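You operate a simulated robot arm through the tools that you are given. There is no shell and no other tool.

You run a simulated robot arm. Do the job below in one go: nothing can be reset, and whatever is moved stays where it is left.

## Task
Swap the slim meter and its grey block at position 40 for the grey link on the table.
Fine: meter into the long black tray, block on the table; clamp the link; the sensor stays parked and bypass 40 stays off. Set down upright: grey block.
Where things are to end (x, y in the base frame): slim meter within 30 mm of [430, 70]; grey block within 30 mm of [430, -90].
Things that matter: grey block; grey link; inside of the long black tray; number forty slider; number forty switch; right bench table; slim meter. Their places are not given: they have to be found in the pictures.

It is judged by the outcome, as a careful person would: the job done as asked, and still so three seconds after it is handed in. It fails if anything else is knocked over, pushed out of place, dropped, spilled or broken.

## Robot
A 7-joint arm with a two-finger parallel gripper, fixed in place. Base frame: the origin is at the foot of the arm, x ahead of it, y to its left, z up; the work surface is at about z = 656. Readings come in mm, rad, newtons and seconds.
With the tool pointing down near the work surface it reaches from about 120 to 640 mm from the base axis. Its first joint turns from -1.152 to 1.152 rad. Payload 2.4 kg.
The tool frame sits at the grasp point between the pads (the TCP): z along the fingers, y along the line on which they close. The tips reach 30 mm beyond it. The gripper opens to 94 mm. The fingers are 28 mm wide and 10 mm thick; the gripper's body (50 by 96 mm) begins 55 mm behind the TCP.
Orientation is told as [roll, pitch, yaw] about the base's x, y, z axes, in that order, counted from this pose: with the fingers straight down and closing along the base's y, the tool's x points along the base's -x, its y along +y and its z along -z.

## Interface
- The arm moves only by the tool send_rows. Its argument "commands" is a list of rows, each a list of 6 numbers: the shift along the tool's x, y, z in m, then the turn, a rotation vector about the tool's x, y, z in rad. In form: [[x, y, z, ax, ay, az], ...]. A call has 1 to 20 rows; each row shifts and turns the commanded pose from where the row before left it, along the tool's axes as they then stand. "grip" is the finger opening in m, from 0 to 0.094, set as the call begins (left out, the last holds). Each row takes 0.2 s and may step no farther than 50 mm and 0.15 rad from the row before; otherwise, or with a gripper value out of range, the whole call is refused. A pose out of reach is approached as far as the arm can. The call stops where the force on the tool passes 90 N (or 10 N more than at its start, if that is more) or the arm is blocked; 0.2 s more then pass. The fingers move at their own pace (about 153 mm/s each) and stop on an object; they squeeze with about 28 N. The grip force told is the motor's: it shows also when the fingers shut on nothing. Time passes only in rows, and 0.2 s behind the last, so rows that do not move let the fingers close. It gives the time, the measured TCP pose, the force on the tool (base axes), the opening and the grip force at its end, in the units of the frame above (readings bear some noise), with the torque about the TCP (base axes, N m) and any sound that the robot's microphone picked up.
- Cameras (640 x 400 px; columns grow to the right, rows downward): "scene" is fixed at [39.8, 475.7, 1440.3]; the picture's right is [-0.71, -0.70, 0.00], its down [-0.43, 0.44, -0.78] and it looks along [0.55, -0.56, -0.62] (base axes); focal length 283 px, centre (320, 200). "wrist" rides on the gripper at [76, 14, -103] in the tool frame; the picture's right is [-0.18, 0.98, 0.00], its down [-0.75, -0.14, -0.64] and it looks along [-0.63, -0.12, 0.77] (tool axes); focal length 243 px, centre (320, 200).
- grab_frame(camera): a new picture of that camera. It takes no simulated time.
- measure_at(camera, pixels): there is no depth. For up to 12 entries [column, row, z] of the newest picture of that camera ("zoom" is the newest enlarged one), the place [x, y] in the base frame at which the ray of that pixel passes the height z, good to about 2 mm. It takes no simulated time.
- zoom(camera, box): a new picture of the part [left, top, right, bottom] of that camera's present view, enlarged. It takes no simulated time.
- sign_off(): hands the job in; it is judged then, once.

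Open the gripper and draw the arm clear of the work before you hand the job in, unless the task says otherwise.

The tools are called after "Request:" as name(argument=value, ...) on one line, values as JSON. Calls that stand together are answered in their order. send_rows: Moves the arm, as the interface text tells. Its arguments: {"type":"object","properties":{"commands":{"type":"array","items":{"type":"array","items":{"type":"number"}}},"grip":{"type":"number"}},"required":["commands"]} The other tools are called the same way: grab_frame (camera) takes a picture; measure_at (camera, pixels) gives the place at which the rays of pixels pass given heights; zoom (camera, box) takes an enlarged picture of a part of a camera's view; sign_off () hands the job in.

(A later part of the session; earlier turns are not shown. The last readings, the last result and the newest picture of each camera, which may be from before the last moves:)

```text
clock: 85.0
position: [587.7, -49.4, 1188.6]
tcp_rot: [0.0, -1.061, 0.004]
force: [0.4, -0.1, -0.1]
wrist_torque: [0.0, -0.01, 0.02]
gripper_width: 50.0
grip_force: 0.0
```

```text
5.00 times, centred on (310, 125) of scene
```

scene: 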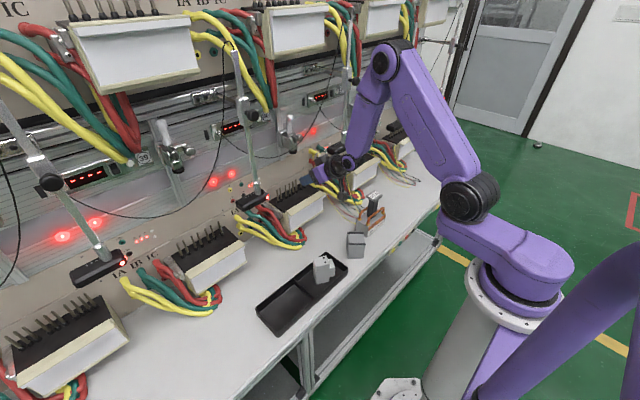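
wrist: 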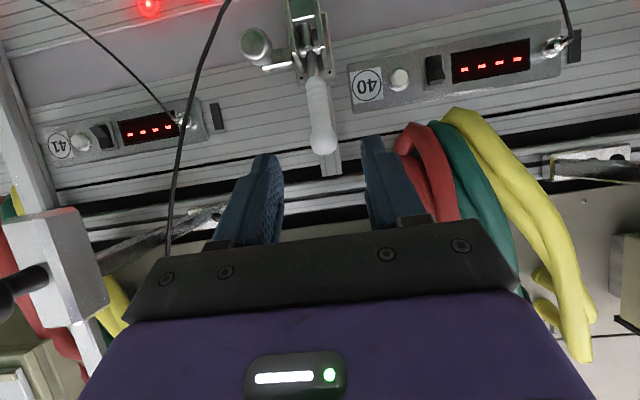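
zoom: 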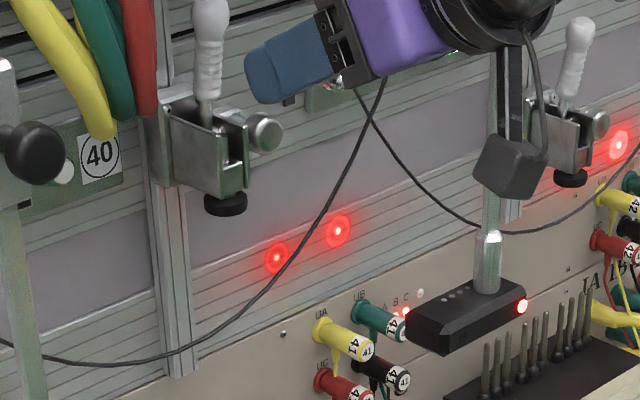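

The carriage stays up. Now I turn to the link: ease pitch to -0.9, go down and back to about (540,-60,1000), then across to above the link.

Request:
send_rows(commands=[[0, 0, 0, 0, 0.08, 0], [0, 0, 0, 0, 0.08, 0], [0.0356, -0.002, 0.016, 0, 0, 0], [0.0356, -0.002, 0.016, 0, 0, 0], [0.0356, -0.002, 0.016, 0, 0, 0], [0.0356, -0.002, 0.016, 0, 0, 0], [0.0356, -0.002, 0.016, 0, 0, 0]], grip=0.07)

Request:
send_rows(commands=[[0.019, -0.034, -0.0079, 0, 0, 0], [0.019, -0.034, -0.0079, 0, 0, 0], [0.019, -0.034, -0.0079, 0, 0, 0]])

Request:
grab_frame(camera="scene")

Request:
grab_frame(camera="wrist")

```text
clock: 86.6
position: [540.2, -58.6, 998.3]
tcp_rot: [0.001, -0.903, 0.002]
force: [0.5, -0.5, -0.4]
wrist_torque: [-0.01, 0.02, 0.0]
gripper_width: 70.0
grip_force: 0.0
```

```text
clock: 87.4
position: [486.1, -161.5, 968.9]
tcp_rot: [0.0, -0.904, 0.0]
force: [0.0, 0.6, 0.4]
wrist_torque: [0.04, -0.03, 0.01]
gripper_width: 69.9
grip_force: 0.1
```

```text
taken
```

scene: 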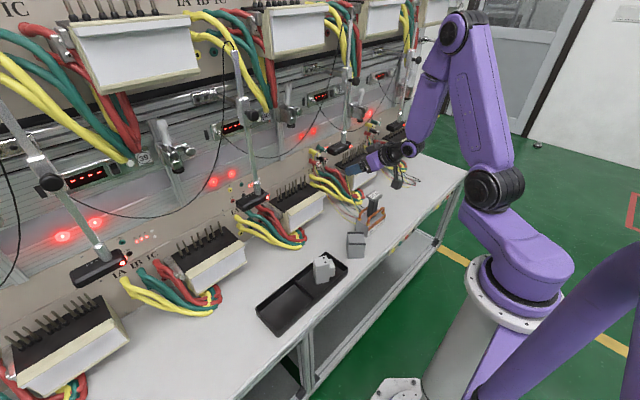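

```text
taken
```

wrist: 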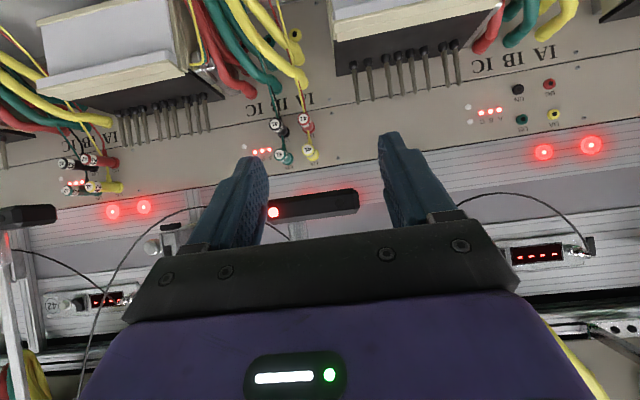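

No limits so far. I go to about (405,-249,870) to view the link's handle from the front.

Request:
send_rows(commands=[[0.032, -0.0219, -0.0005, 0, 0, 0], [0.032, -0.0219, -0.0005, 0, 0, 0], [0.032, -0.0219, -0.0005, 0, 0, 0], [0.032, -0.0219, -0.0005, 0, 0, 0], [0, 0, 0, 0, 0, 0]])

Request:
grab_frame(camera="wrist")

Request:
zoom(camera="wrist", box=[180, 0, 460, 180])

```text
clock: 88.6
position: [405.6, -247.7, 869.4]
tcp_rot: [-0.001, -0.903, 0.004]
force: [0.6, -0.1, -1.2]
wrist_torque: [0.01, 0.03, -0.02]
gripper_width: 70.0
grip_force: 0.1
```

```text
taken
```

wrist: 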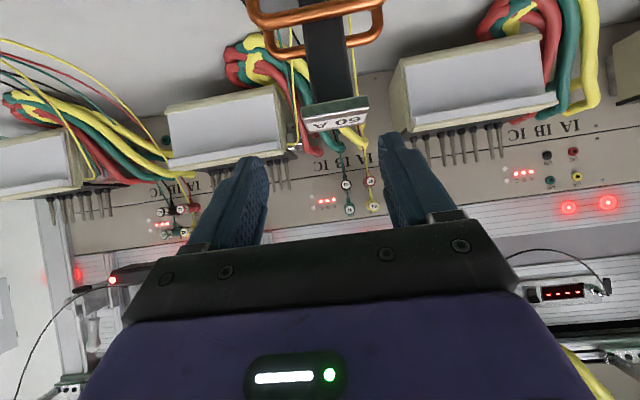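

```text
2.22 times, centred on (320, 90) of wrist
```

zoom: 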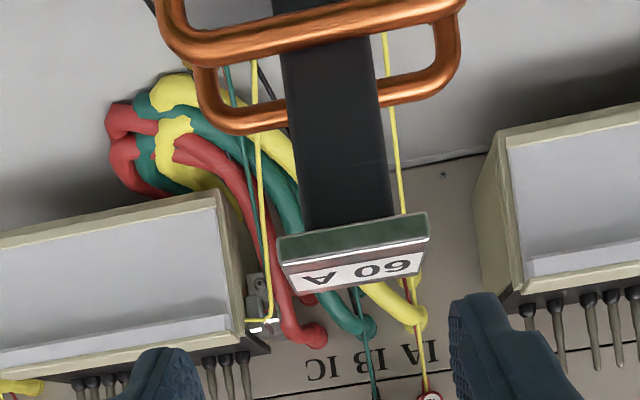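

The T-plate, stem and loops are clearly visible. I measure plate corners, stem edges and loop tops in this view.

Request:
measure_at(camera="zoom", pixels=[[278, 239, 800], [427, 213, 800], [282, 266, 811], [429, 243, 811], [290, 295, 811], [420, 270, 811], [282, 266, 805], [429, 243, 805], [300, 215, 790], [390, 200, 790], [290, 120, 760], [378, 105, 760]])

Request:
measure_at(camera="scene", pixels=[[366, 195.8, 811], [374.6, 190.1, 811], [382.6, 195.3, 811], [374.4, 201.1, 811], [366, 195.8, 805], [374.6, 190.1, 805], [382.6, 195.3, 805], [374.4, 201.1, 805]])

```text
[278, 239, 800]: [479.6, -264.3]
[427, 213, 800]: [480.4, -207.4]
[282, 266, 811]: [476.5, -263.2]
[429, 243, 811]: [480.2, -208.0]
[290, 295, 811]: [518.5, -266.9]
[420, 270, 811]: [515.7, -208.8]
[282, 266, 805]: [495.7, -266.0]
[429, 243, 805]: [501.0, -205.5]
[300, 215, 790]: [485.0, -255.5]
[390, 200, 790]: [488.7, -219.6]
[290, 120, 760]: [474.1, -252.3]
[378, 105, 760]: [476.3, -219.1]
```

```text
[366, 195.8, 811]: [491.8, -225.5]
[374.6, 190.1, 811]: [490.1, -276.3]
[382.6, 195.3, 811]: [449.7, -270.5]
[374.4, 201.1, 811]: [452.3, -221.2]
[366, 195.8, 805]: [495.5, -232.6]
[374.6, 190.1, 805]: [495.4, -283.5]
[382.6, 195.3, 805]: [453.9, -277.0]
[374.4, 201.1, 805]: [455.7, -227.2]
```

By triangulation the T-plate's top is at z≈821 (x 445–483, y -259 to -212), stem y -252 to -222, loops up to z≈757. To calibrate the scene camera I compare it with the block whose placement I know, and measure the link's base in the same view.

Request:
zoom(camera="scene", box=[335, 180, 415, 270])

```text
4.44 times, centred on (375, 225) of scene
```

zoom: 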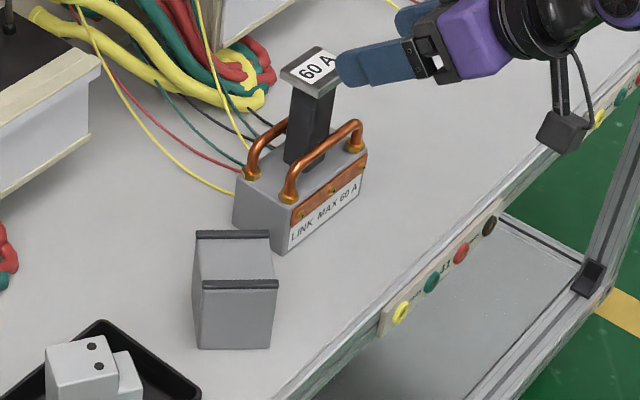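

I measure the block's bottom corners (197,346)/(270,349), expected at (430,-50) and (390,-90), and the link's base corners.

Request:
measure_at(camera="zoom", pixels=[[197, 346, 656], [270, 349, 656], [233, 221, 656], [283, 251, 656], [363, 188, 656], [290, 210, 716], [367, 153, 716], [237, 178, 716], [47, 345, 751], [120, 347, 751]])

```text
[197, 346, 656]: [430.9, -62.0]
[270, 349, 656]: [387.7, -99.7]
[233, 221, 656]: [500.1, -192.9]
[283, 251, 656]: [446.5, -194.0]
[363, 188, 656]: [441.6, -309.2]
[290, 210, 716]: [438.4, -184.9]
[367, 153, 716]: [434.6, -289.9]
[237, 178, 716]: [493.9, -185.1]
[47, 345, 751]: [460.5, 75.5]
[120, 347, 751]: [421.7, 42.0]
```

The scene camera reads about 11 mm low in y at table level, so I rely on the wrist camera. I take a second wrist view 55 mm higher for a stereo fix of the plate and base.

Request:
send_rows(commands=[[-0.0215, 0, -0.0171, 0, 0, 0], [-0.0215, 0, -0.0171, 0, 0, 0], [0, 0, 0, 0, 0, 0]])

Request:
zoom(camera="wrist", box=[220, 0, 420, 120])

```text
clock: 89.4
position: [405.2, -249.9, 925.2]
tcp_rot: [-0.001, -0.901, 0.001]
force: [0.8, 0.4, -1.0]
wrist_torque: [0.02, 0.02, -0.04]
gripper_width: 70.2
grip_force: 0.1
```

```text
3.20 times, centred on (320, 60) of wrist
```

zoom: 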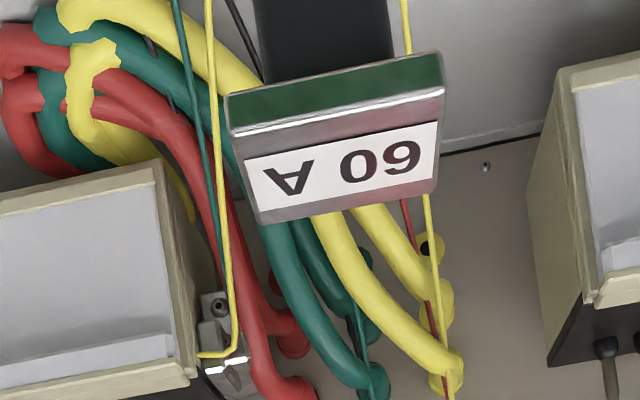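

Plate corners here: front top (232,137)/(444,89), back top (262,222)/(436,190), front bottom (226,96)/(440,54). I measure them at two heights.

Request:
measure_at(camera="zoom", pixels=[[232, 137, 821], [444, 89, 821], [232, 137, 811], [444, 89, 811], [262, 222, 821], [436, 190, 821], [262, 222, 811], [436, 190, 811], [226, 96, 811], [440, 54, 811], [262, 75, 790], [393, 50, 790]])

```text
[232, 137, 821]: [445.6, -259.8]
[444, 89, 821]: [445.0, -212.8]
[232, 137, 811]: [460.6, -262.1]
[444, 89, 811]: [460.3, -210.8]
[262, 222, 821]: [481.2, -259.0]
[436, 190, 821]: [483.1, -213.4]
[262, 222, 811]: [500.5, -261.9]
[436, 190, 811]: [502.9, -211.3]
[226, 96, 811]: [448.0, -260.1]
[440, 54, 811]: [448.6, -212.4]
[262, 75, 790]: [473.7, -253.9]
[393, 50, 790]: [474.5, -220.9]
```

Both wrist views agree: plate top z=821, x 445–482, y -260 to -213 (yaw ≈ 0). I zoom the scene strongly on the link to see how the stem sits on the base.

Request:
zoom(camera="scene", box=[350, 185, 395, 245])

```text
6.67 times, centred on (372, 215) of scene
```

zoom: 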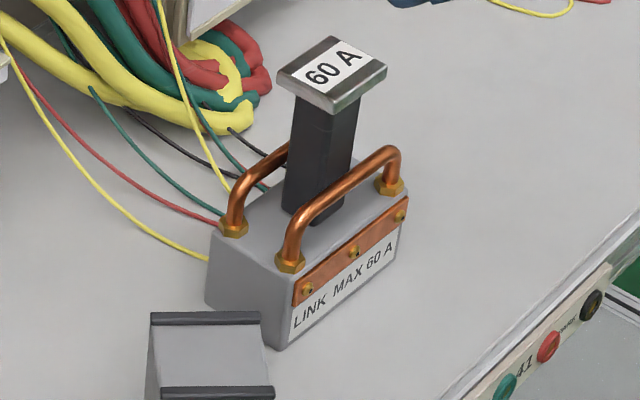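

I measure base corners (bottom and top) in this strong zoom.

Request:
measure_at(camera="zoom", pixels=[[281, 348, 656], [207, 301, 656], [404, 252, 656], [292, 278, 710], [212, 226, 710], [410, 196, 710], [307, 222, 710], [284, 208, 710], [280, 73, 821], [333, 37, 821], [387, 72, 821], [331, 105, 821]])

```text
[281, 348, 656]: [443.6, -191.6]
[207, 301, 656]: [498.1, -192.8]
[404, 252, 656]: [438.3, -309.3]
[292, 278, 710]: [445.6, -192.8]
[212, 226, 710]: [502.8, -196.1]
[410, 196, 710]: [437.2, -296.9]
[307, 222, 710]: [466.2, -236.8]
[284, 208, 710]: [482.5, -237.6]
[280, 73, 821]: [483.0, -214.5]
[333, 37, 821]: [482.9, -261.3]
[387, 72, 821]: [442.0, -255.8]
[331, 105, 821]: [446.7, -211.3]
```

Taking T-plate and base as concentric at about (464,-236.5), I position above it with fingers at 70 mm: TCP (452,-237,925), then descend to z≈781 so the pads sit on the stem between loops and plate.

Request:
send_rows(commands=[[-0.0146, 0.0065, 0.0184, 0, 0, 0], [-0.0146, 0.0065, 0.0184, 0, 0, 0], [0, 0, 0, 0, 0, 0]])

Request:
send_rows(commands=[[0.0282, 0, 0.0224, 0, 0, 0], [0.0282, 0, 0.0224, 0, 0, 0], [0, 0, 0, 0, 0, 0]])

Request:
grab_frame(camera="wrist")

Request:
zoom(camera="scene", box=[330, 160, 430, 250])

```text
clock: 90.2
position: [451.8, -236.2, 926.0]
tcp_rot: [0.002, -0.9, 0.001]
force: [0.7, 0.7, -0.3]
wrist_torque: [0.0, -0.02, 0.01]
gripper_width: 70.2
grip_force: 0.0
```

```text
clock: 91.0
position: [451.1, -236.1, 852.4]
tcp_rot: [0.001, -0.902, 0.002]
force: [-0.2, -0.5, -0.4]
wrist_torque: [0.0, 0.02, 0.0]
gripper_width: 69.9
grip_force: 0.2
```

```text
taken
```

wrist: 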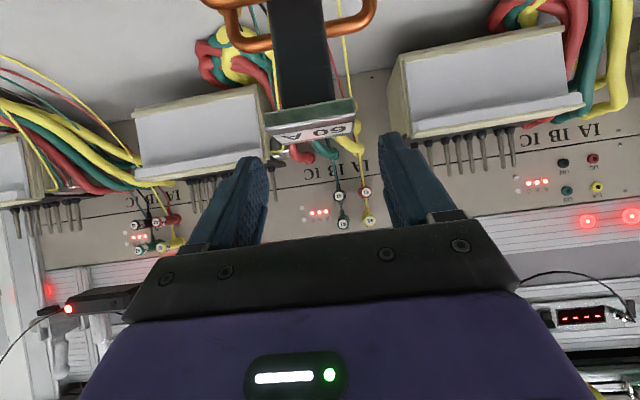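

```text
4.44 times, centred on (380, 205) of scene
```

zoom: 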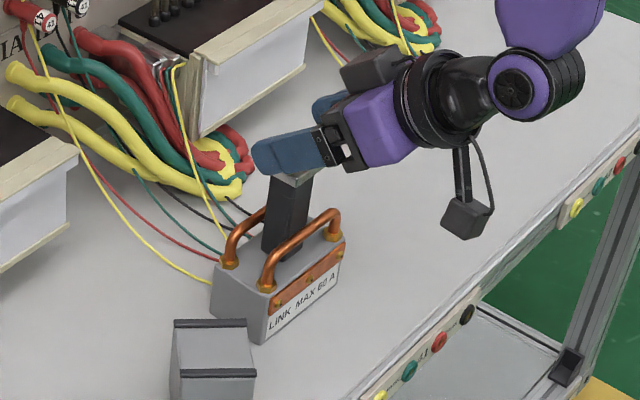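

Aligned and clear. I descend the remaining 71 mm.

Request:
send_rows(commands=[[0.0235, 0, 0.0187, 0, 0, 0], [0.0235, 0, 0.0187, 0, 0, 0], [0, 0, 0, 0, 0, 0]])

Request:
grab_frame(camera="wrist")

Request:
zoom(camera="scene", box=[330, 160, 430, 250])

```text
clock: 91.8
position: [452.9, -235.6, 792.9]
tcp_rot: [0.0, -0.901, 0.0]
force: [-0.5, 0.3, 0.4]
wrist_torque: [0.01, 0.02, 0.01]
gripper_width: 70.1
grip_force: 0.1
```

```text
taken
```

wrist: 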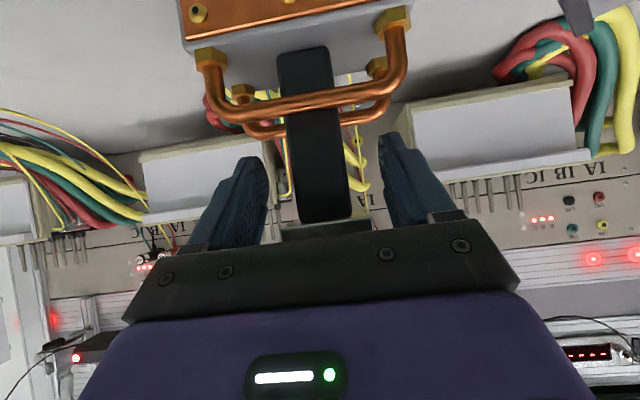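

```text
4.44 times, centred on (380, 205) of scene
```

zoom: 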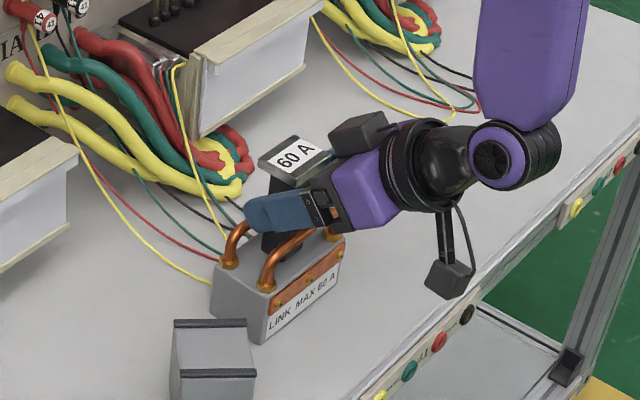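

The stem is between the fingers. This view also shows the base's top face; I zoom to measure it relative to the stem.

Request:
zoom(camera="wrist", box=[170, 0, 430, 160])

```text
2.46 times, centred on (300, 80) of wrist
```

zoom: 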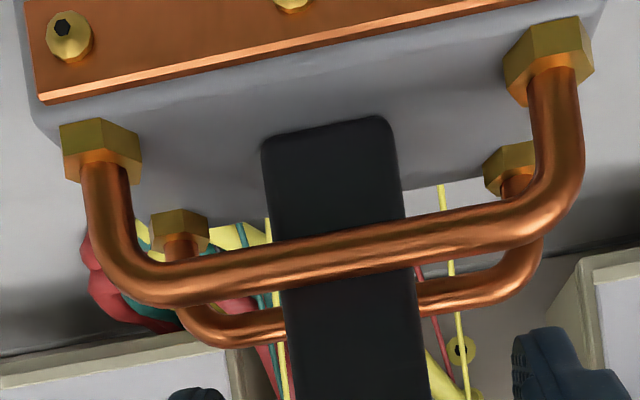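

I measure base front edge (38,124)/(600,14), back edge (240,203)/(430,183) and the stem's front foot (265,148)/(388,122) at the base-top height.

Request:
measure_at(camera="zoom", pixels=[[38, 124, 708], [600, 14, 708], [240, 203, 708], [430, 183, 708], [265, 148, 708], [388, 122, 708], [100, 170, 708], [550, 80, 708], [180, 235, 708], [512, 180, 708], [325, 133, 714], [240, 203, 714]])

```text
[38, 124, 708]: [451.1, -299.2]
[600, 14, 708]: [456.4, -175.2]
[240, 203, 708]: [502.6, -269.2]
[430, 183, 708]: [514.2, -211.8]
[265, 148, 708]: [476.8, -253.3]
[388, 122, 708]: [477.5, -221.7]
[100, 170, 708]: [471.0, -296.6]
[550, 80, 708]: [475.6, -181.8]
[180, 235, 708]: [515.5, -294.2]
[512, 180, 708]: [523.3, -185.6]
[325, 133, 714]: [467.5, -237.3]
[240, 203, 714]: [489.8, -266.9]
```

The base is about 53 mm deep, centred with the T at x≈463.7, so the link's centre is about 11 mm ahead of the grasp point. I go down the last 13 mm to z≈780 and close on the stem.

Request:
send_rows(commands=[[0.0102, -0.001, 0.0081, 0, 0, 0], [0, 0, 0, 0, 0, 0]])

Request:
send_rows(commands=[[0, 0, 0, 0, 0, 0], [0, 0, 0, 0, 0, 0], [0, 0, 0, 0, 0, 0]], grip=0.01)

Request:
grab_frame(camera="wrist")

Request:
zoom(camera="scene", box=[330, 160, 430, 250])

```text
clock: 92.4
position: [451.1, -236.0, 780.1]
tcp_rot: [0.001, -0.9, 0.002]
force: [0.4, -0.7, 0.3]
wrist_torque: [-0.01, 0.0, 0.01]
gripper_width: 69.8
grip_force: 0.0
```

```text
clock: 93.2
position: [450.8, -236.2, 780.3]
tcp_rot: [0.001, -0.901, 0.001]
force: [-0.1, 1.3, -0.2]
wrist_torque: [-0.1, -0.06, 0.01]
gripper_width: 34.1
grip_force: 28.0
```

```text
taken
```

wrist: 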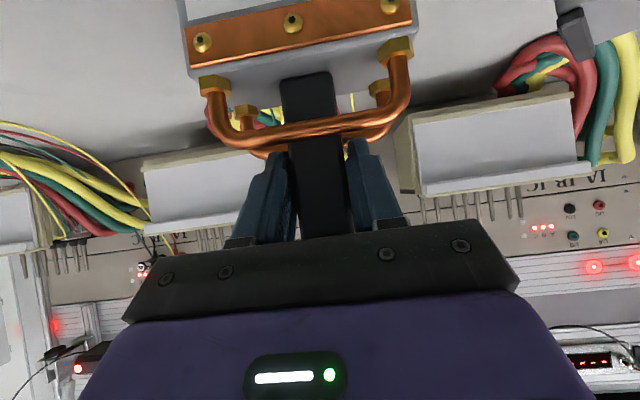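

```text
4.44 times, centred on (380, 205) of scene
```

zoom: 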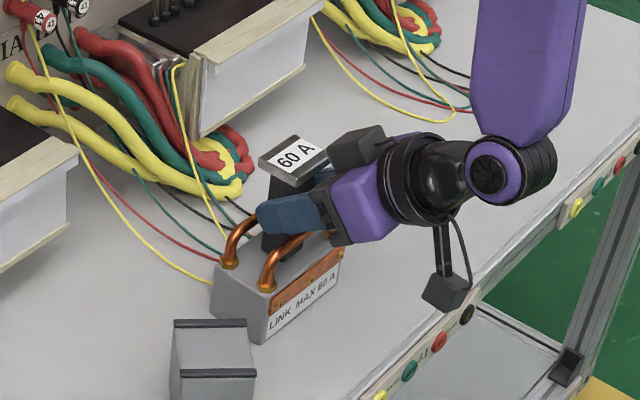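

Gripped on the stem (34 mm reading). I lift 10 mm and check.

Request:
send_rows(commands=[[-0.0039, 0, -0.0031, 0, 0, 0], [-0.0039, 0, -0.0031, 0, 0, 0], [0, 0, 0, 0, 0, 0]])

Request:
zoom(camera="scene", box=[330, 160, 430, 250])

Request:
grab_frame(camera="wrist")

```text
clock: 94.0
position: [452.0, -236.7, 790.3]
tcp_rot: [0.001, -0.901, 0.002]
force: [-0.2, -0.3, -3.5]
wrist_torque: [0.0, 0.08, -0.01]
gripper_width: 34.3
grip_force: 28.1
```

```text
4.44 times, centred on (380, 205) of scene
```

zoom: 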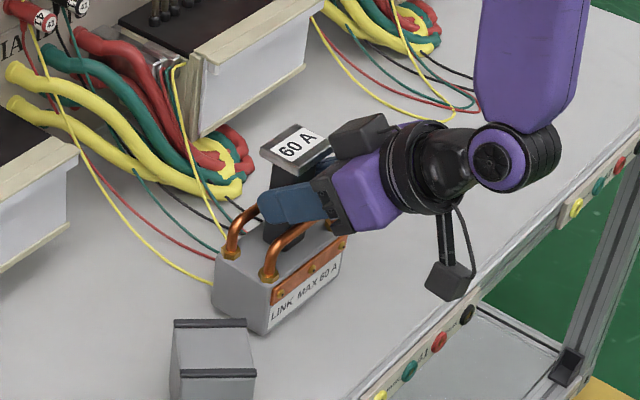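

```text
taken
```

wrist: 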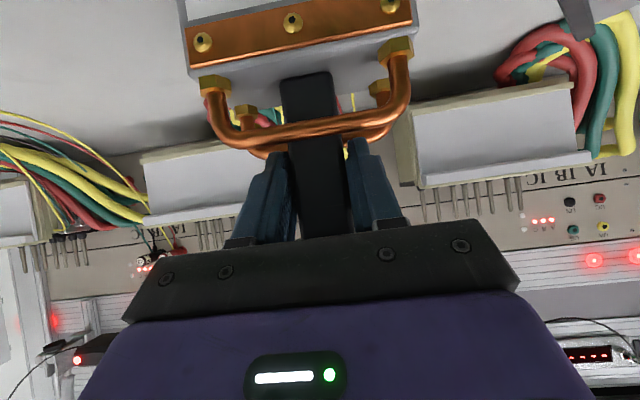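

The link is free (3.5 N). I raise it to z≈900, then carry it toward the bench on a path clear of sensor 41.

Request:
send_rows(commands=[[-0.0287, 0, -0.0228, 0, 0, 0], [-0.0287, 0, -0.0228, 0, 0, 0], [-0.0287, 0, -0.0228, 0, 0, 0], [-0.0309, 0.0287, -0.0147, 0, 0, 0], [-0.0309, 0.0287, -0.0147, 0, 0, 0], [-0.0309, 0.0287, -0.0147, 0, 0, 0]])

Request:
grab_frame(camera="scene")

Request:
grab_frame(camera="wrist")

```text
clock: 95.4
position: [475.3, -149.2, 1003.1]
tcp_rot: [0.002, -0.901, -0.001]
force: [0.2, -0.3, -3.8]
wrist_torque: [0.0, 0.07, 0.01]
gripper_width: 34.0
grip_force: 27.9
```

```text
taken
```

scene: 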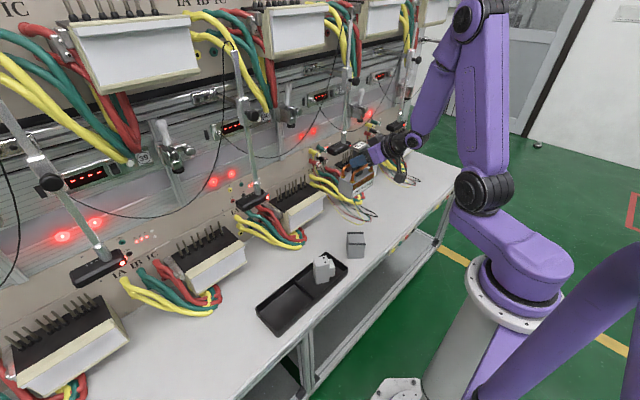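

```text
taken
```

wrist: 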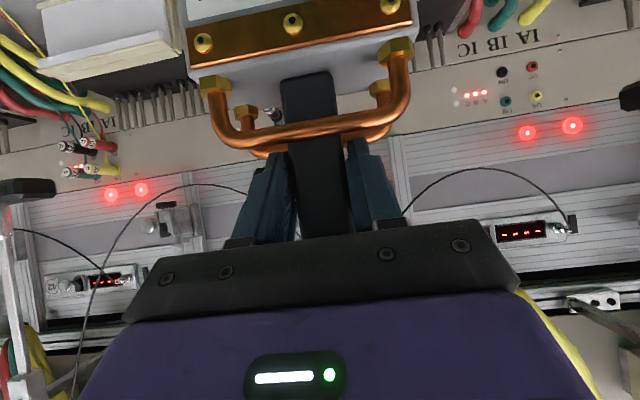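

No limits. I continue to (510,-70) and then (545,-51), keeping the link well in front of sensor 41.

Request:
send_rows(commands=[[-0.01, 0.04, 0.011, 0, 0, 0], [-0.0129, 0.039, 0.0132, 0, 0, 0], [-0.0159, 0.019, 0.0275, 0, 0, 0], [0, 0, 0, 0, 0, 0]])

Request:
grab_frame(camera="scene")

Request:
zoom(camera="scene", box=[270, 80, 400, 230])

```text
clock: 96.4
position: [541.2, -50.2, 1001.2]
tcp_rot: [0.0, -0.9, 0.0]
force: [0.2, 0.2, -3.8]
wrist_torque: [-0.02, 0.04, 0.03]
gripper_width: 34.1
grip_force: 27.6
```

```text
taken
```

scene: 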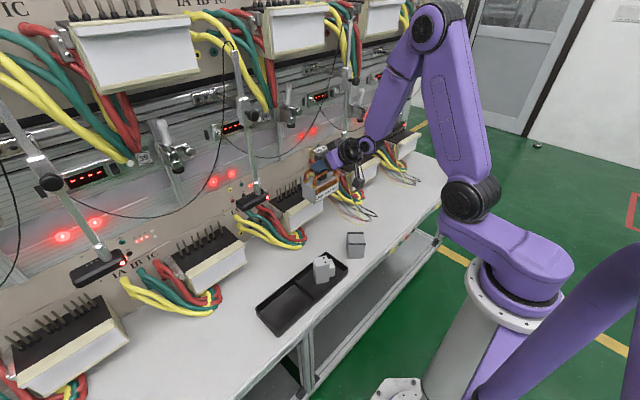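

```text
2.67 times, centred on (335, 155) of scene
```

zoom: 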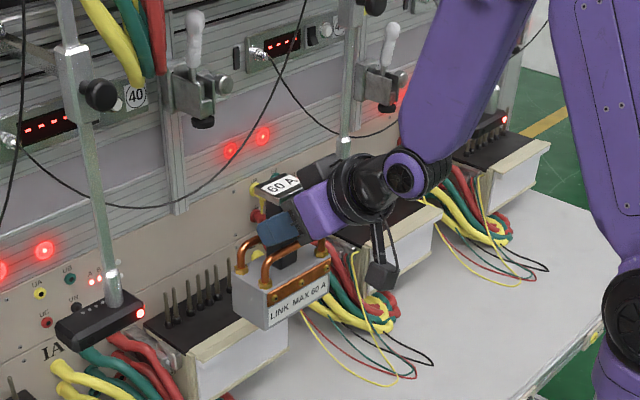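

The link is in front of the terminal, bottom about 20 mm above the pin tips. I advance to x≈640 first and check clearances at the clamp.

Request:
send_rows(commands=[[-0.0137, -0.0003, 0.0278, 0, 0, 0], [-0.0137, -0.0003, 0.0278, 0, 0, 0], [-0.0185, -0.0003, 0.0259, 0, 0, 0], [0, 0, 0, 0, 0, 0]])

Request:
zoom(camera="scene", box=[260, 90, 370, 215])

Request:
grab_frame(camera="wrist")

```text
clock: 97.4
position: [631.7, -54.2, 984.6]
tcp_rot: [0.001, -0.901, 0.002]
force: [-0.1, -0.5, -3.9]
wrist_torque: [0.01, 0.05, -0.01]
gripper_width: 33.9
grip_force: 27.8
```

```text
3.20 times, centred on (315, 152) of scene
```

zoom: 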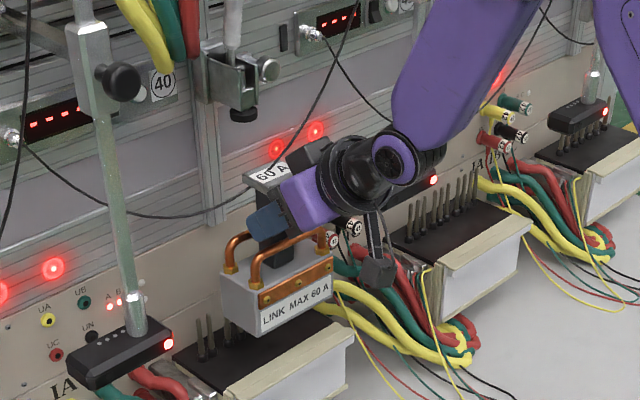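

```text
taken
```

wrist: 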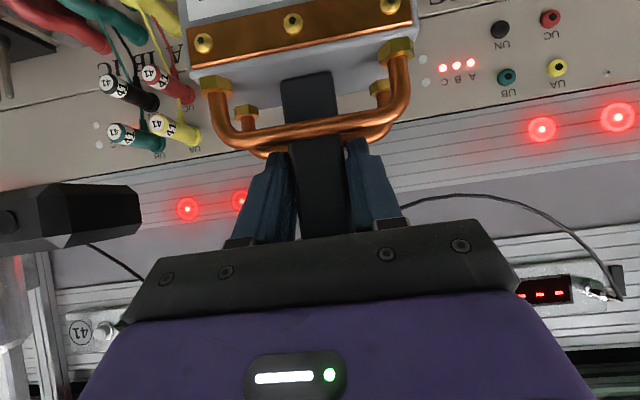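

I read the pose again (noise check) before passing over the pins, and raise 5 mm.

Request:
send_rows(commands=[[-0.0039, 0, -0.0031, 0, 0, 0], [0, 0, 0, 0, 0, 0]])

Request:
send_rows(commands=[[0, 0, 0, 0, 0, 0]])

Request:
send_rows(commands=[[0, 0, 0, 0, 0, 0]])

```text
clock: 98.0
position: [632.5, -53.4, 990.4]
tcp_rot: [-0.001, -0.902, 0.002]
force: [0.2, -0.9, -3.6]
wrist_torque: [0.02, 0.04, 0.0]
gripper_width: 33.9
grip_force: 28.3
```

```text
clock: 98.4
position: [632.6, -54.7, 988.1]
tcp_rot: [0.0, -0.902, 0.003]
force: [-0.6, 0.1, -3.5]
wrist_torque: [-0.01, 0.03, -0.02]
gripper_width: 33.8
grip_force: 28.3
```

```text
clock: 98.8
position: [631.3, -52.6, 989.3]
tcp_rot: [-0.001, -0.9, 0.001]
force: [-0.2, 0.5, -3.5]
wrist_torque: [-0.02, 0.07, -0.01]
gripper_width: 33.9
grip_force: 28.2
```

Averages: (632,-53.6,989). I move forward 41 mm to centre the link over the pins at about (686,-52.3).

Request:
send_rows(commands=[[-0.0128, 0.0006, 0.016, 0, 0, 0], [-0.0128, 0.0007, 0.0161, 0, 0, 0], [0, 0, 0, 0, 0, 0]])

Request:
send_rows(commands=[[0, 0, 0, 0, 0, 0]])

Request:
zoom(camera="scene", box=[265, 100, 345, 215])

Request:
grab_frame(camera="wrist")

```text
clock: 99.6
position: [673.3, -51.7, 988.4]
tcp_rot: [0.0, -0.9, 0.002]
force: [-0.1, 1.3, -3.3]
wrist_torque: [0.0, 0.07, 0.01]
gripper_width: 33.7
grip_force: 27.3
```

```text
clock: 100.0
position: [674.2, -52.3, 988.1]
tcp_rot: [0.001, -0.901, 0.002]
force: [0.8, 0.8, -4.6]
wrist_torque: [-0.01, 0.06, -0.02]
gripper_width: 34.0
grip_force: 28.2
```

```text
3.48 times, centred on (305, 158) of scene
```

zoom: 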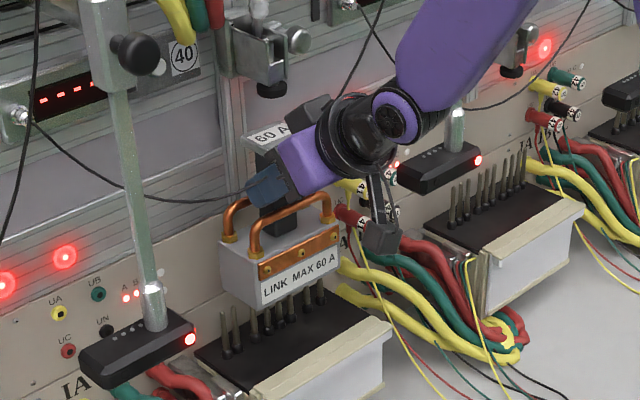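

```text
taken
```

wrist: 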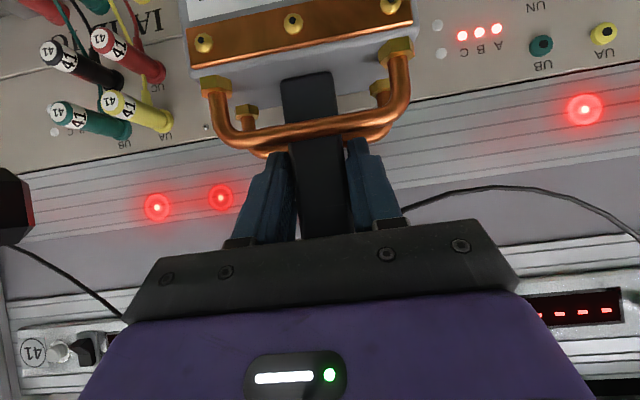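

The link hangs above the pins. I zoom on the scene to see how the link's base lines up with the eight pins.

Request:
zoom(camera="scene", box=[275, 160, 335, 215])

```text
7.27 times, centred on (305, 188) of scene
```

zoom: 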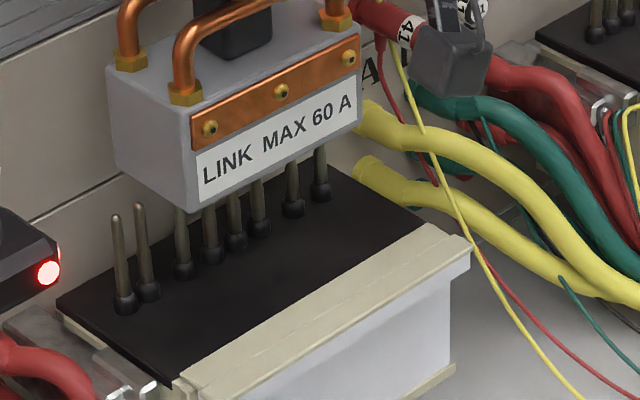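

I measure the pin bases and the link's lower edges from this zoom.

Request:
measure_at(camera="zoom", pixels=[[124, 303, 800], [147, 290, 800], [183, 271, 800], [210, 255, 800], [236, 241, 800], [261, 227, 800], [293, 207, 800], [320, 190, 800], [191, 212, 864], [118, 165, 864], [357, 127, 864]])

```text
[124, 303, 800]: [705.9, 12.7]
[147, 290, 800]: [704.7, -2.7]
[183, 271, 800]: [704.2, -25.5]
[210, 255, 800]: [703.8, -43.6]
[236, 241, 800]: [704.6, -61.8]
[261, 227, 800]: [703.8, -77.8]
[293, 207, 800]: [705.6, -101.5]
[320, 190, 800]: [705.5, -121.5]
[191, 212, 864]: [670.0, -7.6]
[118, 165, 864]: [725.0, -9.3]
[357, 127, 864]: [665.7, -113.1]
```

Pins are at x≈705, spaced over y≈+15 to -120; the link should sit where the block sat (centre about (686,-51.5)). I trim the position by a few mm and begin lowering, watching for contact near the pin tips.

Request:
send_rows(commands=[[0.0022, 0.0015, -0.0027, 0, 0, 0], [0.0047, 0, 0.0037, 0, 0, 0], [0, 0, 0, 0, 0, 0]])

Request:
send_rows(commands=[[0.0031, 0, 0.0025, 0, 0, 0], [0.0031, 0, 0.0025, 0, 0, 0], [0, 0, 0, 0, 0, 0]])

Request:
zoom(camera="scene", box=[275, 160, 335, 215])

```text
clock: 100.8
position: [669.1, -49.6, 982.9]
tcp_rot: [-0.002, -0.902, 0.0]
force: [0.0, -1.2, -2.9]
wrist_torque: [-0.01, 0.04, -0.02]
gripper_width: 34.2
grip_force: 28.0
```

```text
clock: 101.6
position: [670.5, -49.0, 975.2]
tcp_rot: [0.0, -0.9, 0.003]
force: [0.4, 0.5, -3.3]
wrist_torque: [-0.01, 0.05, -0.04]
gripper_width: 34.3
grip_force: 28.1
```

```text
7.27 times, centred on (305, 188) of scene
```

zoom: 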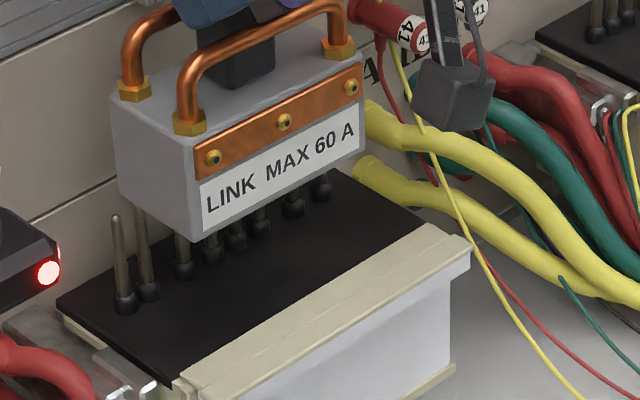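

No contact at the pin tips (link bottom now ≈ 851). I continue lowering in steps with force checks.

Request:
send_rows(commands=[[0.0047, 0, 0.0037, 0, 0, 0], [0.0047, 0, 0.0037, 0, 0, 0], [0.0047, 0, 0.0037, 0, 0, 0], [0, 0, 0, 0, 0, 0]])

Request:
zoom(camera="scene", box=[265, 120, 345, 215])

```text
clock: 102.6
position: [669.3, -49.1, 958.1]
tcp_rot: [-0.001, -0.901, 0.002]
force: [-0.6, -0.1, -3.8]
wrist_torque: [0.0, 0.05, 0.0]
gripper_width: 34.2
grip_force: 27.5
```

```text
4.21 times, centred on (305, 168) of scene
```

zoom: 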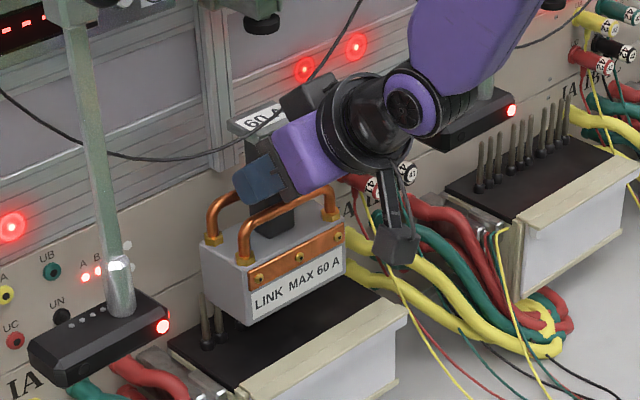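

Still free. I lower another 24 mm, then go slower.

Request:
send_rows(commands=[[0.0063, 0, 0.005, 0, 0, 0], [0.0063, 0, 0.005, 0, 0, 0], [0.0063, 0, 0.005, 0, 0, 0], [0, 0, 0, 0, 0, 0]])

Request:
send_rows(commands=[[0.0031, 0, 0.0025, 0, 0, 0], [0, 0, 0, 0, 0, 0]])

Request:
send_rows(commands=[[0.0024, 0, 0.0019, 0, 0, 0], [0, 0, 0, 0, 0, 0]])

Request:
zoom(camera="scene", box=[265, 120, 345, 215])

```text
clock: 103.6
position: [670.4, -49.0, 934.4]
tcp_rot: [0.0, -0.901, 0.001]
force: [-0.5, 0.1, -3.6]
wrist_torque: [-0.01, 0.03, -0.02]
gripper_width: 34.0
grip_force: 28.3
```

```text
clock: 104.2
position: [669.5, -50.5, 930.2]
tcp_rot: [0.0, -0.899, 0.002]
force: [0.6, 0.5, -4.3]
wrist_torque: [-0.02, 0.02, -0.02]
gripper_width: 33.9
grip_force: 28.2
```

```text
clock: 104.8
position: [668.8, -50.2, 926.1]
tcp_rot: [-0.001, -0.901, 0.002]
force: [-0.5, -0.4, -3.6]
wrist_torque: [0.01, 0.09, 0.01]
gripper_width: 33.9
grip_force: 27.6
```

```text
4.21 times, centred on (305, 168) of scene
```

zoom: 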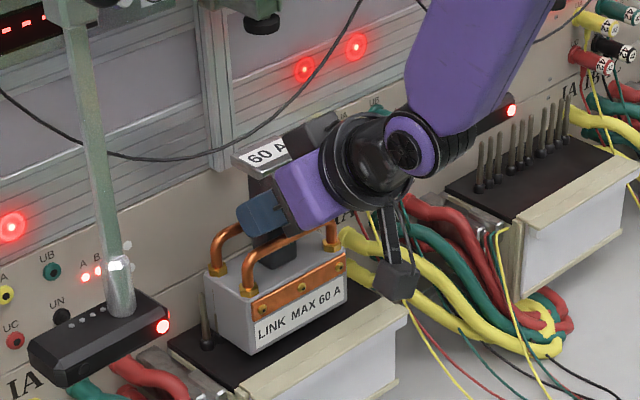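

Link bottom ≈ 802 now. I lower in 2 mm steps to contact.

Request:
send_rows(commands=[[0.0016, 0, 0.0012, 0, 0, 0], [0, 0, 0, 0, 0, 0]])

Request:
send_rows(commands=[[0.0016, 0, 0.0012, 0, 0, 0], [0, 0, 0, 0, 0, 0]])

Request:
send_rows(commands=[[0.0012, 0, 0.0009, 0, 0, 0], [0, 0, 0, 0, 0, 0]])

```text
clock: 105.4
position: [668.7, -48.7, 923.4]
tcp_rot: [-0.001, -0.9, 0.002]
force: [-0.9, -0.2, -3.1]
wrist_torque: [-0.01, 0.09, 0.0]
gripper_width: 34.2
grip_force: 27.7
```

```text
clock: 106.0
position: [669.6, -49.4, 921.9]
tcp_rot: [0.0, -0.9, 0.002]
force: [0.3, 0.3, -3.7]
wrist_torque: [-0.01, 0.03, -0.02]
gripper_width: 34.3
grip_force: 27.8
```

```text
clock: 106.6
position: [669.2, -50.1, 922.0]
tcp_rot: [-0.001, -0.901, 0.002]
force: [-0.1, -0.5, -4.6]
wrist_torque: [0.03, 0.03, 0.05]
gripper_width: 34.1
grip_force: 28.0
```

No contact yet at z≈921. I go on in small steps.

Request:
send_rows(commands=[[0.0016, 0, 0.0012, 0, 0, 0], [0, 0, 0, 0, 0, 0]])

Request:
send_rows(commands=[[0.0016, 0, 0.0012, 0, 0, 0], [0, 0, 0, 0, 0, 0]])

Request:
send_rows(commands=[[0.0016, 0, 0.0012, 0, 0, 0], [0, 0, 0, 0, 0, 0]])

Request:
zoom(camera="scene", box=[275, 150, 335, 215])

```text
clock: 107.2
position: [670.8, -49.6, 919.5]
tcp_rot: [-0.001, -0.904, 0.004]
force: [-2.1, 2.1, 4.3]
wrist_torque: [-0.33, 0.26, -0.09]
gripper_width: 33.8
grip_force: 28.5
```

```text
clock: 107.8
position: [671.1, -49.1, 920.3]
tcp_rot: [-0.001, -0.91, 0.004]
force: [-7.0, 2.6, 22.3]
wrist_torque: [-0.01, 0.21, -0.05]
gripper_width: 34.3
grip_force: 28.3
```

```text
clock: 108.4
position: [671.8, -48.6, 918.1]
tcp_rot: [0.0, -0.911, 0.004]
force: [-1.4, 3.1, 25.7]
wrist_torque: [-0.05, -0.18, 0.0]
gripper_width: 33.9
grip_force: 27.6
```

```text
6.15 times, centred on (305, 182) of scene
```

zoom: 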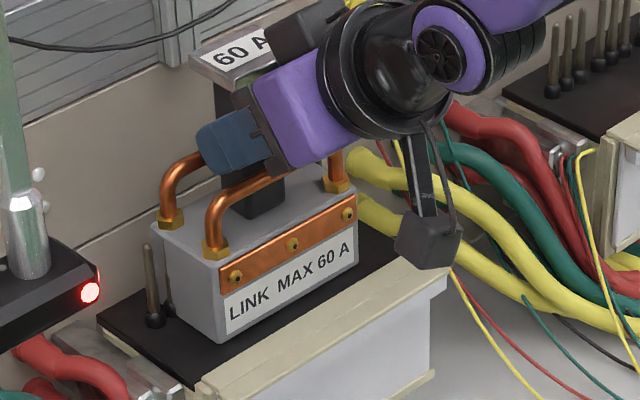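

The link is seated (25 N at z≈919; link top ≈ 961). I relieve the press and open the fingers to 60 mm.

Request:
send_rows(commands=[[-0.0028, 0, -0.0022, 0, 0, 0], [0, 0, 0, 0, 0, 0]])

Request:
send_rows(commands=[[0, 0, 0, 0, 0, 0], [0, 0, 0, 0, 0, 0]], grip=0.06)

Request:
grab_frame(camera="wrist")

Request:
zoom(camera="scene", box=[275, 150, 335, 215])

```text
clock: 109.0
position: [667.2, -50.7, 916.9]
tcp_rot: [0.001, -0.898, 0.002]
force: [4.0, 0.1, 2.2]
wrist_torque: [-0.09, -0.67, 0.02]
gripper_width: 33.8
grip_force: 28.2
```

```text
clock: 109.6
position: [667.9, -49.1, 917.8]
tcp_rot: [0.0, -0.899, 0.001]
force: [-0.2, 0.9, 0.0]
wrist_torque: [-0.01, 0.01, 0.02]
gripper_width: 59.9
grip_force: 0.1
```

```text
taken
```

wrist: 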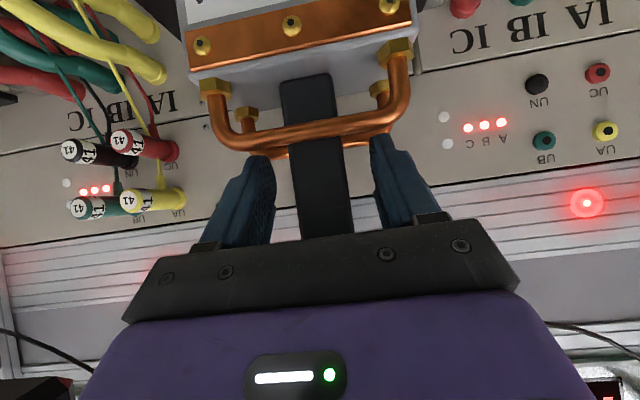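

```text
6.15 times, centred on (305, 182) of scene
```

zoom: 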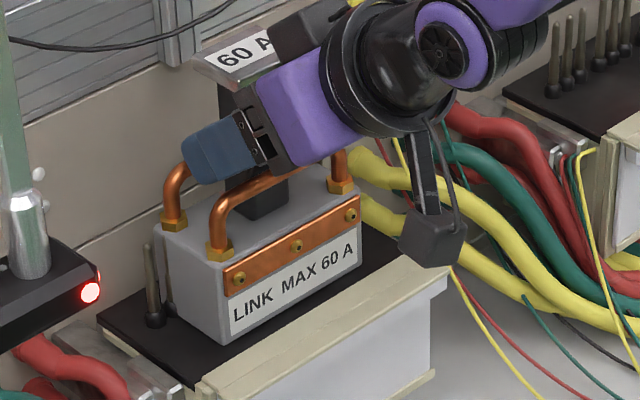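

Released and the link stays seated. I withdraw along the tool axis.

Request:
send_rows(commands=[[0, 0, -0.012, 0, 0, 0], [0, 0, -0.03, 0, 0, 0], [0, 0, -0.043, 0, 0, 0], [0, 0, 0, 0, 0, 0]])

Request:
grab_frame(camera="wrist")

Request:
zoom(camera="scene", box=[265, 100, 345, 215])

```text
clock: 110.6
position: [602.2, -49.5, 971.6]
tcp_rot: [-0.001, -0.902, 0.004]
force: [-0.8, 0.7, 0.1]
wrist_torque: [0.01, 0.03, 0.02]
gripper_width: 59.9
grip_force: 0.2
```

```text
taken
```

wrist: 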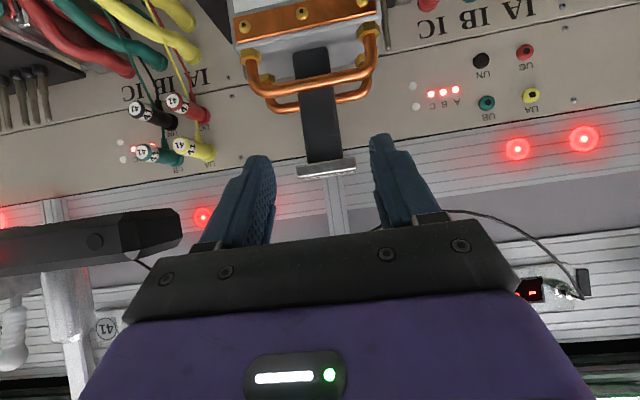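

```text
3.48 times, centred on (305, 158) of scene
```

zoom: 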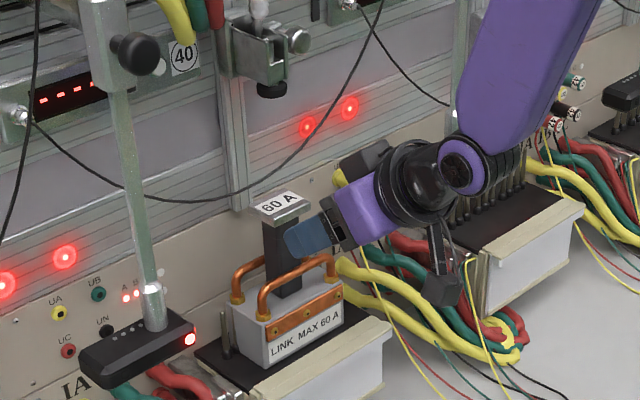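

The link stands upright on the terminal. I measure the plate's location to compare with the clamp foot (about x 683, y -50).

Request:
zoom(camera="wrist", box=[270, 120, 380, 200])

Request:
grab_frame(camera="scene")

```text
5.00 times, centred on (325, 160) of wrist
```

zoom: 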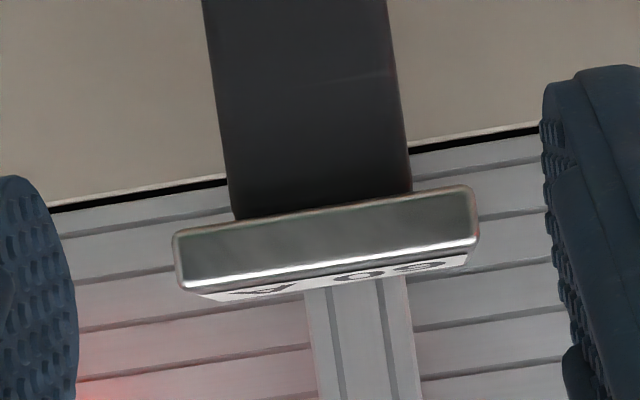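

```text
taken
```

scene: 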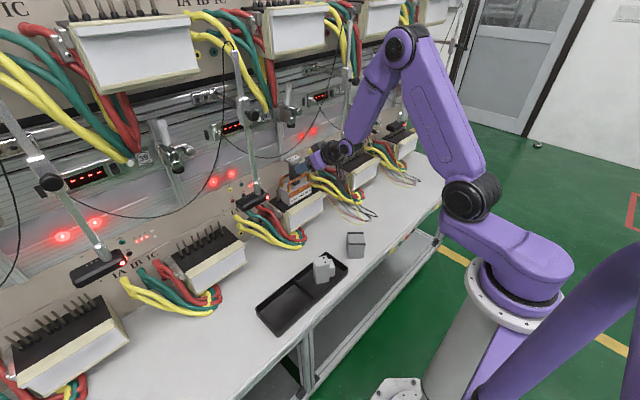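

The plate's centre is at about (682,-51), right under the foot. Now I go up to the handle ball at about (687,-49.5,1190).

Request:
send_rows(commands=[[-0.0337, 0, -0.0267, 0, 0, 0], [-0.0337, 0, -0.0267, 0, 0, 0], [-0.0337, 0, -0.0267, 0, 0, 0], [-0.0337, 0, -0.0267, 0, 0, 0], [-0.0337, 0, -0.0267, 0, 0, 0], [0, 0, 0, 0, -0.08, 0], [0, 0, 0, 0, -0.08, 0]], grip=0.044)

Request:
grab_frame(camera="wrist")

```text
clock: 112.2
position: [601.3, -50.8, 1186.5]
tcp_rot: [0.003, -1.063, 0.001]
force: [0.3, -0.1, 0.2]
wrist_torque: [0.01, -0.02, -0.01]
gripper_width: 43.9
grip_force: 0.2
```

```text
taken
```

wrist: 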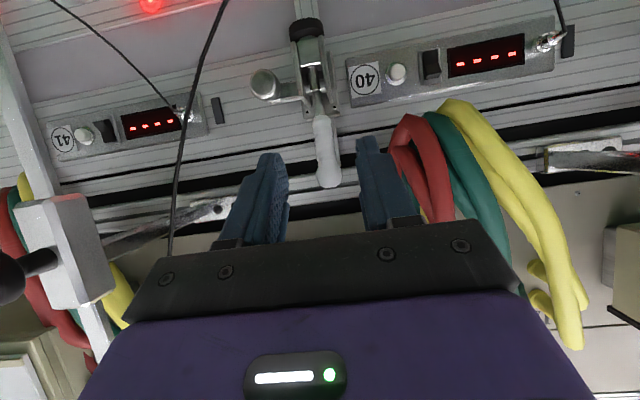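

The ball is at (327,178), centred between the fingers (opening 44 mm to stay off the red cable). I advance onto it and close.

Request:
send_rows(commands=[[-0.0152, 0.0003, 0.024, 0, 0, 0], [-0.0152, 0.0003, 0.024, 0, 0, 0], [-0.0152, 0.0003, 0.024, 0, 0, 0], [0, 0, 0, 0, 0, 0]])

Request:
grab_frame(camera="wrist")

```text
clock: 113.2
position: [688.4, -48.0, 1190.8]
tcp_rot: [0.0, -1.061, 0.001]
force: [0.4, -0.5, 0.0]
wrist_torque: [0.03, 0.0, 0.03]
gripper_width: 44.3
grip_force: 0.1
```

```text
taken
```

wrist: 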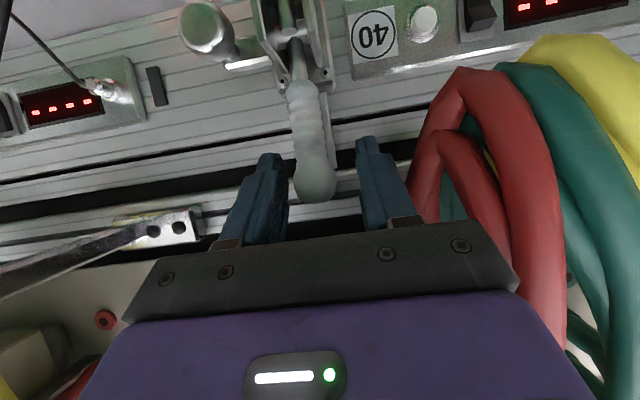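

Closing on the ball, then pushing the carriage straight down in steps (target ball height ≈ 1096, about 95 mm lower).

Request:
send_rows(commands=[[0, 0, 0, 0, 0, 0], [0, 0, 0, 0, 0, 0]], grip=0.005)

Request:
send_rows(commands=[[0.0087, 0, 0.0049, 0, 0, 0], [0.0087, 0, 0.0049, 0, 0, 0], [0, 0, 0, 0, 0, 0]])

Request:
zoom(camera="scene", box=[260, 85, 360, 185])

```text
clock: 113.8
position: [687.3, -50.4, 1189.2]
tcp_rot: [0.0, -1.058, 0.0]
force: [-4.5, -5.9, -5.3]
wrist_torque: [-0.06, 0.12, 0.01]
gripper_width: 21.2
grip_force: 45.1
```

```text
clock: 114.6
position: [687.9, -50.6, 1170.2]
tcp_rot: [0.001, -1.064, -0.002]
force: [-6.2, -9.6, 1.9]
wrist_torque: [-0.09, -0.37, 0.04]
gripper_width: 21.3
grip_force: 45.2
```

```text
4.00 times, centred on (310, 135) of scene
```

zoom: 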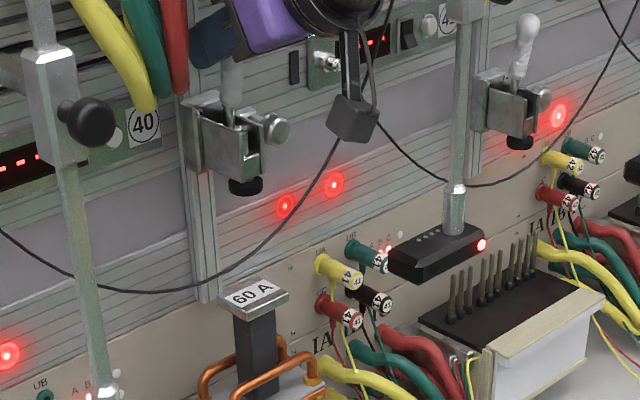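

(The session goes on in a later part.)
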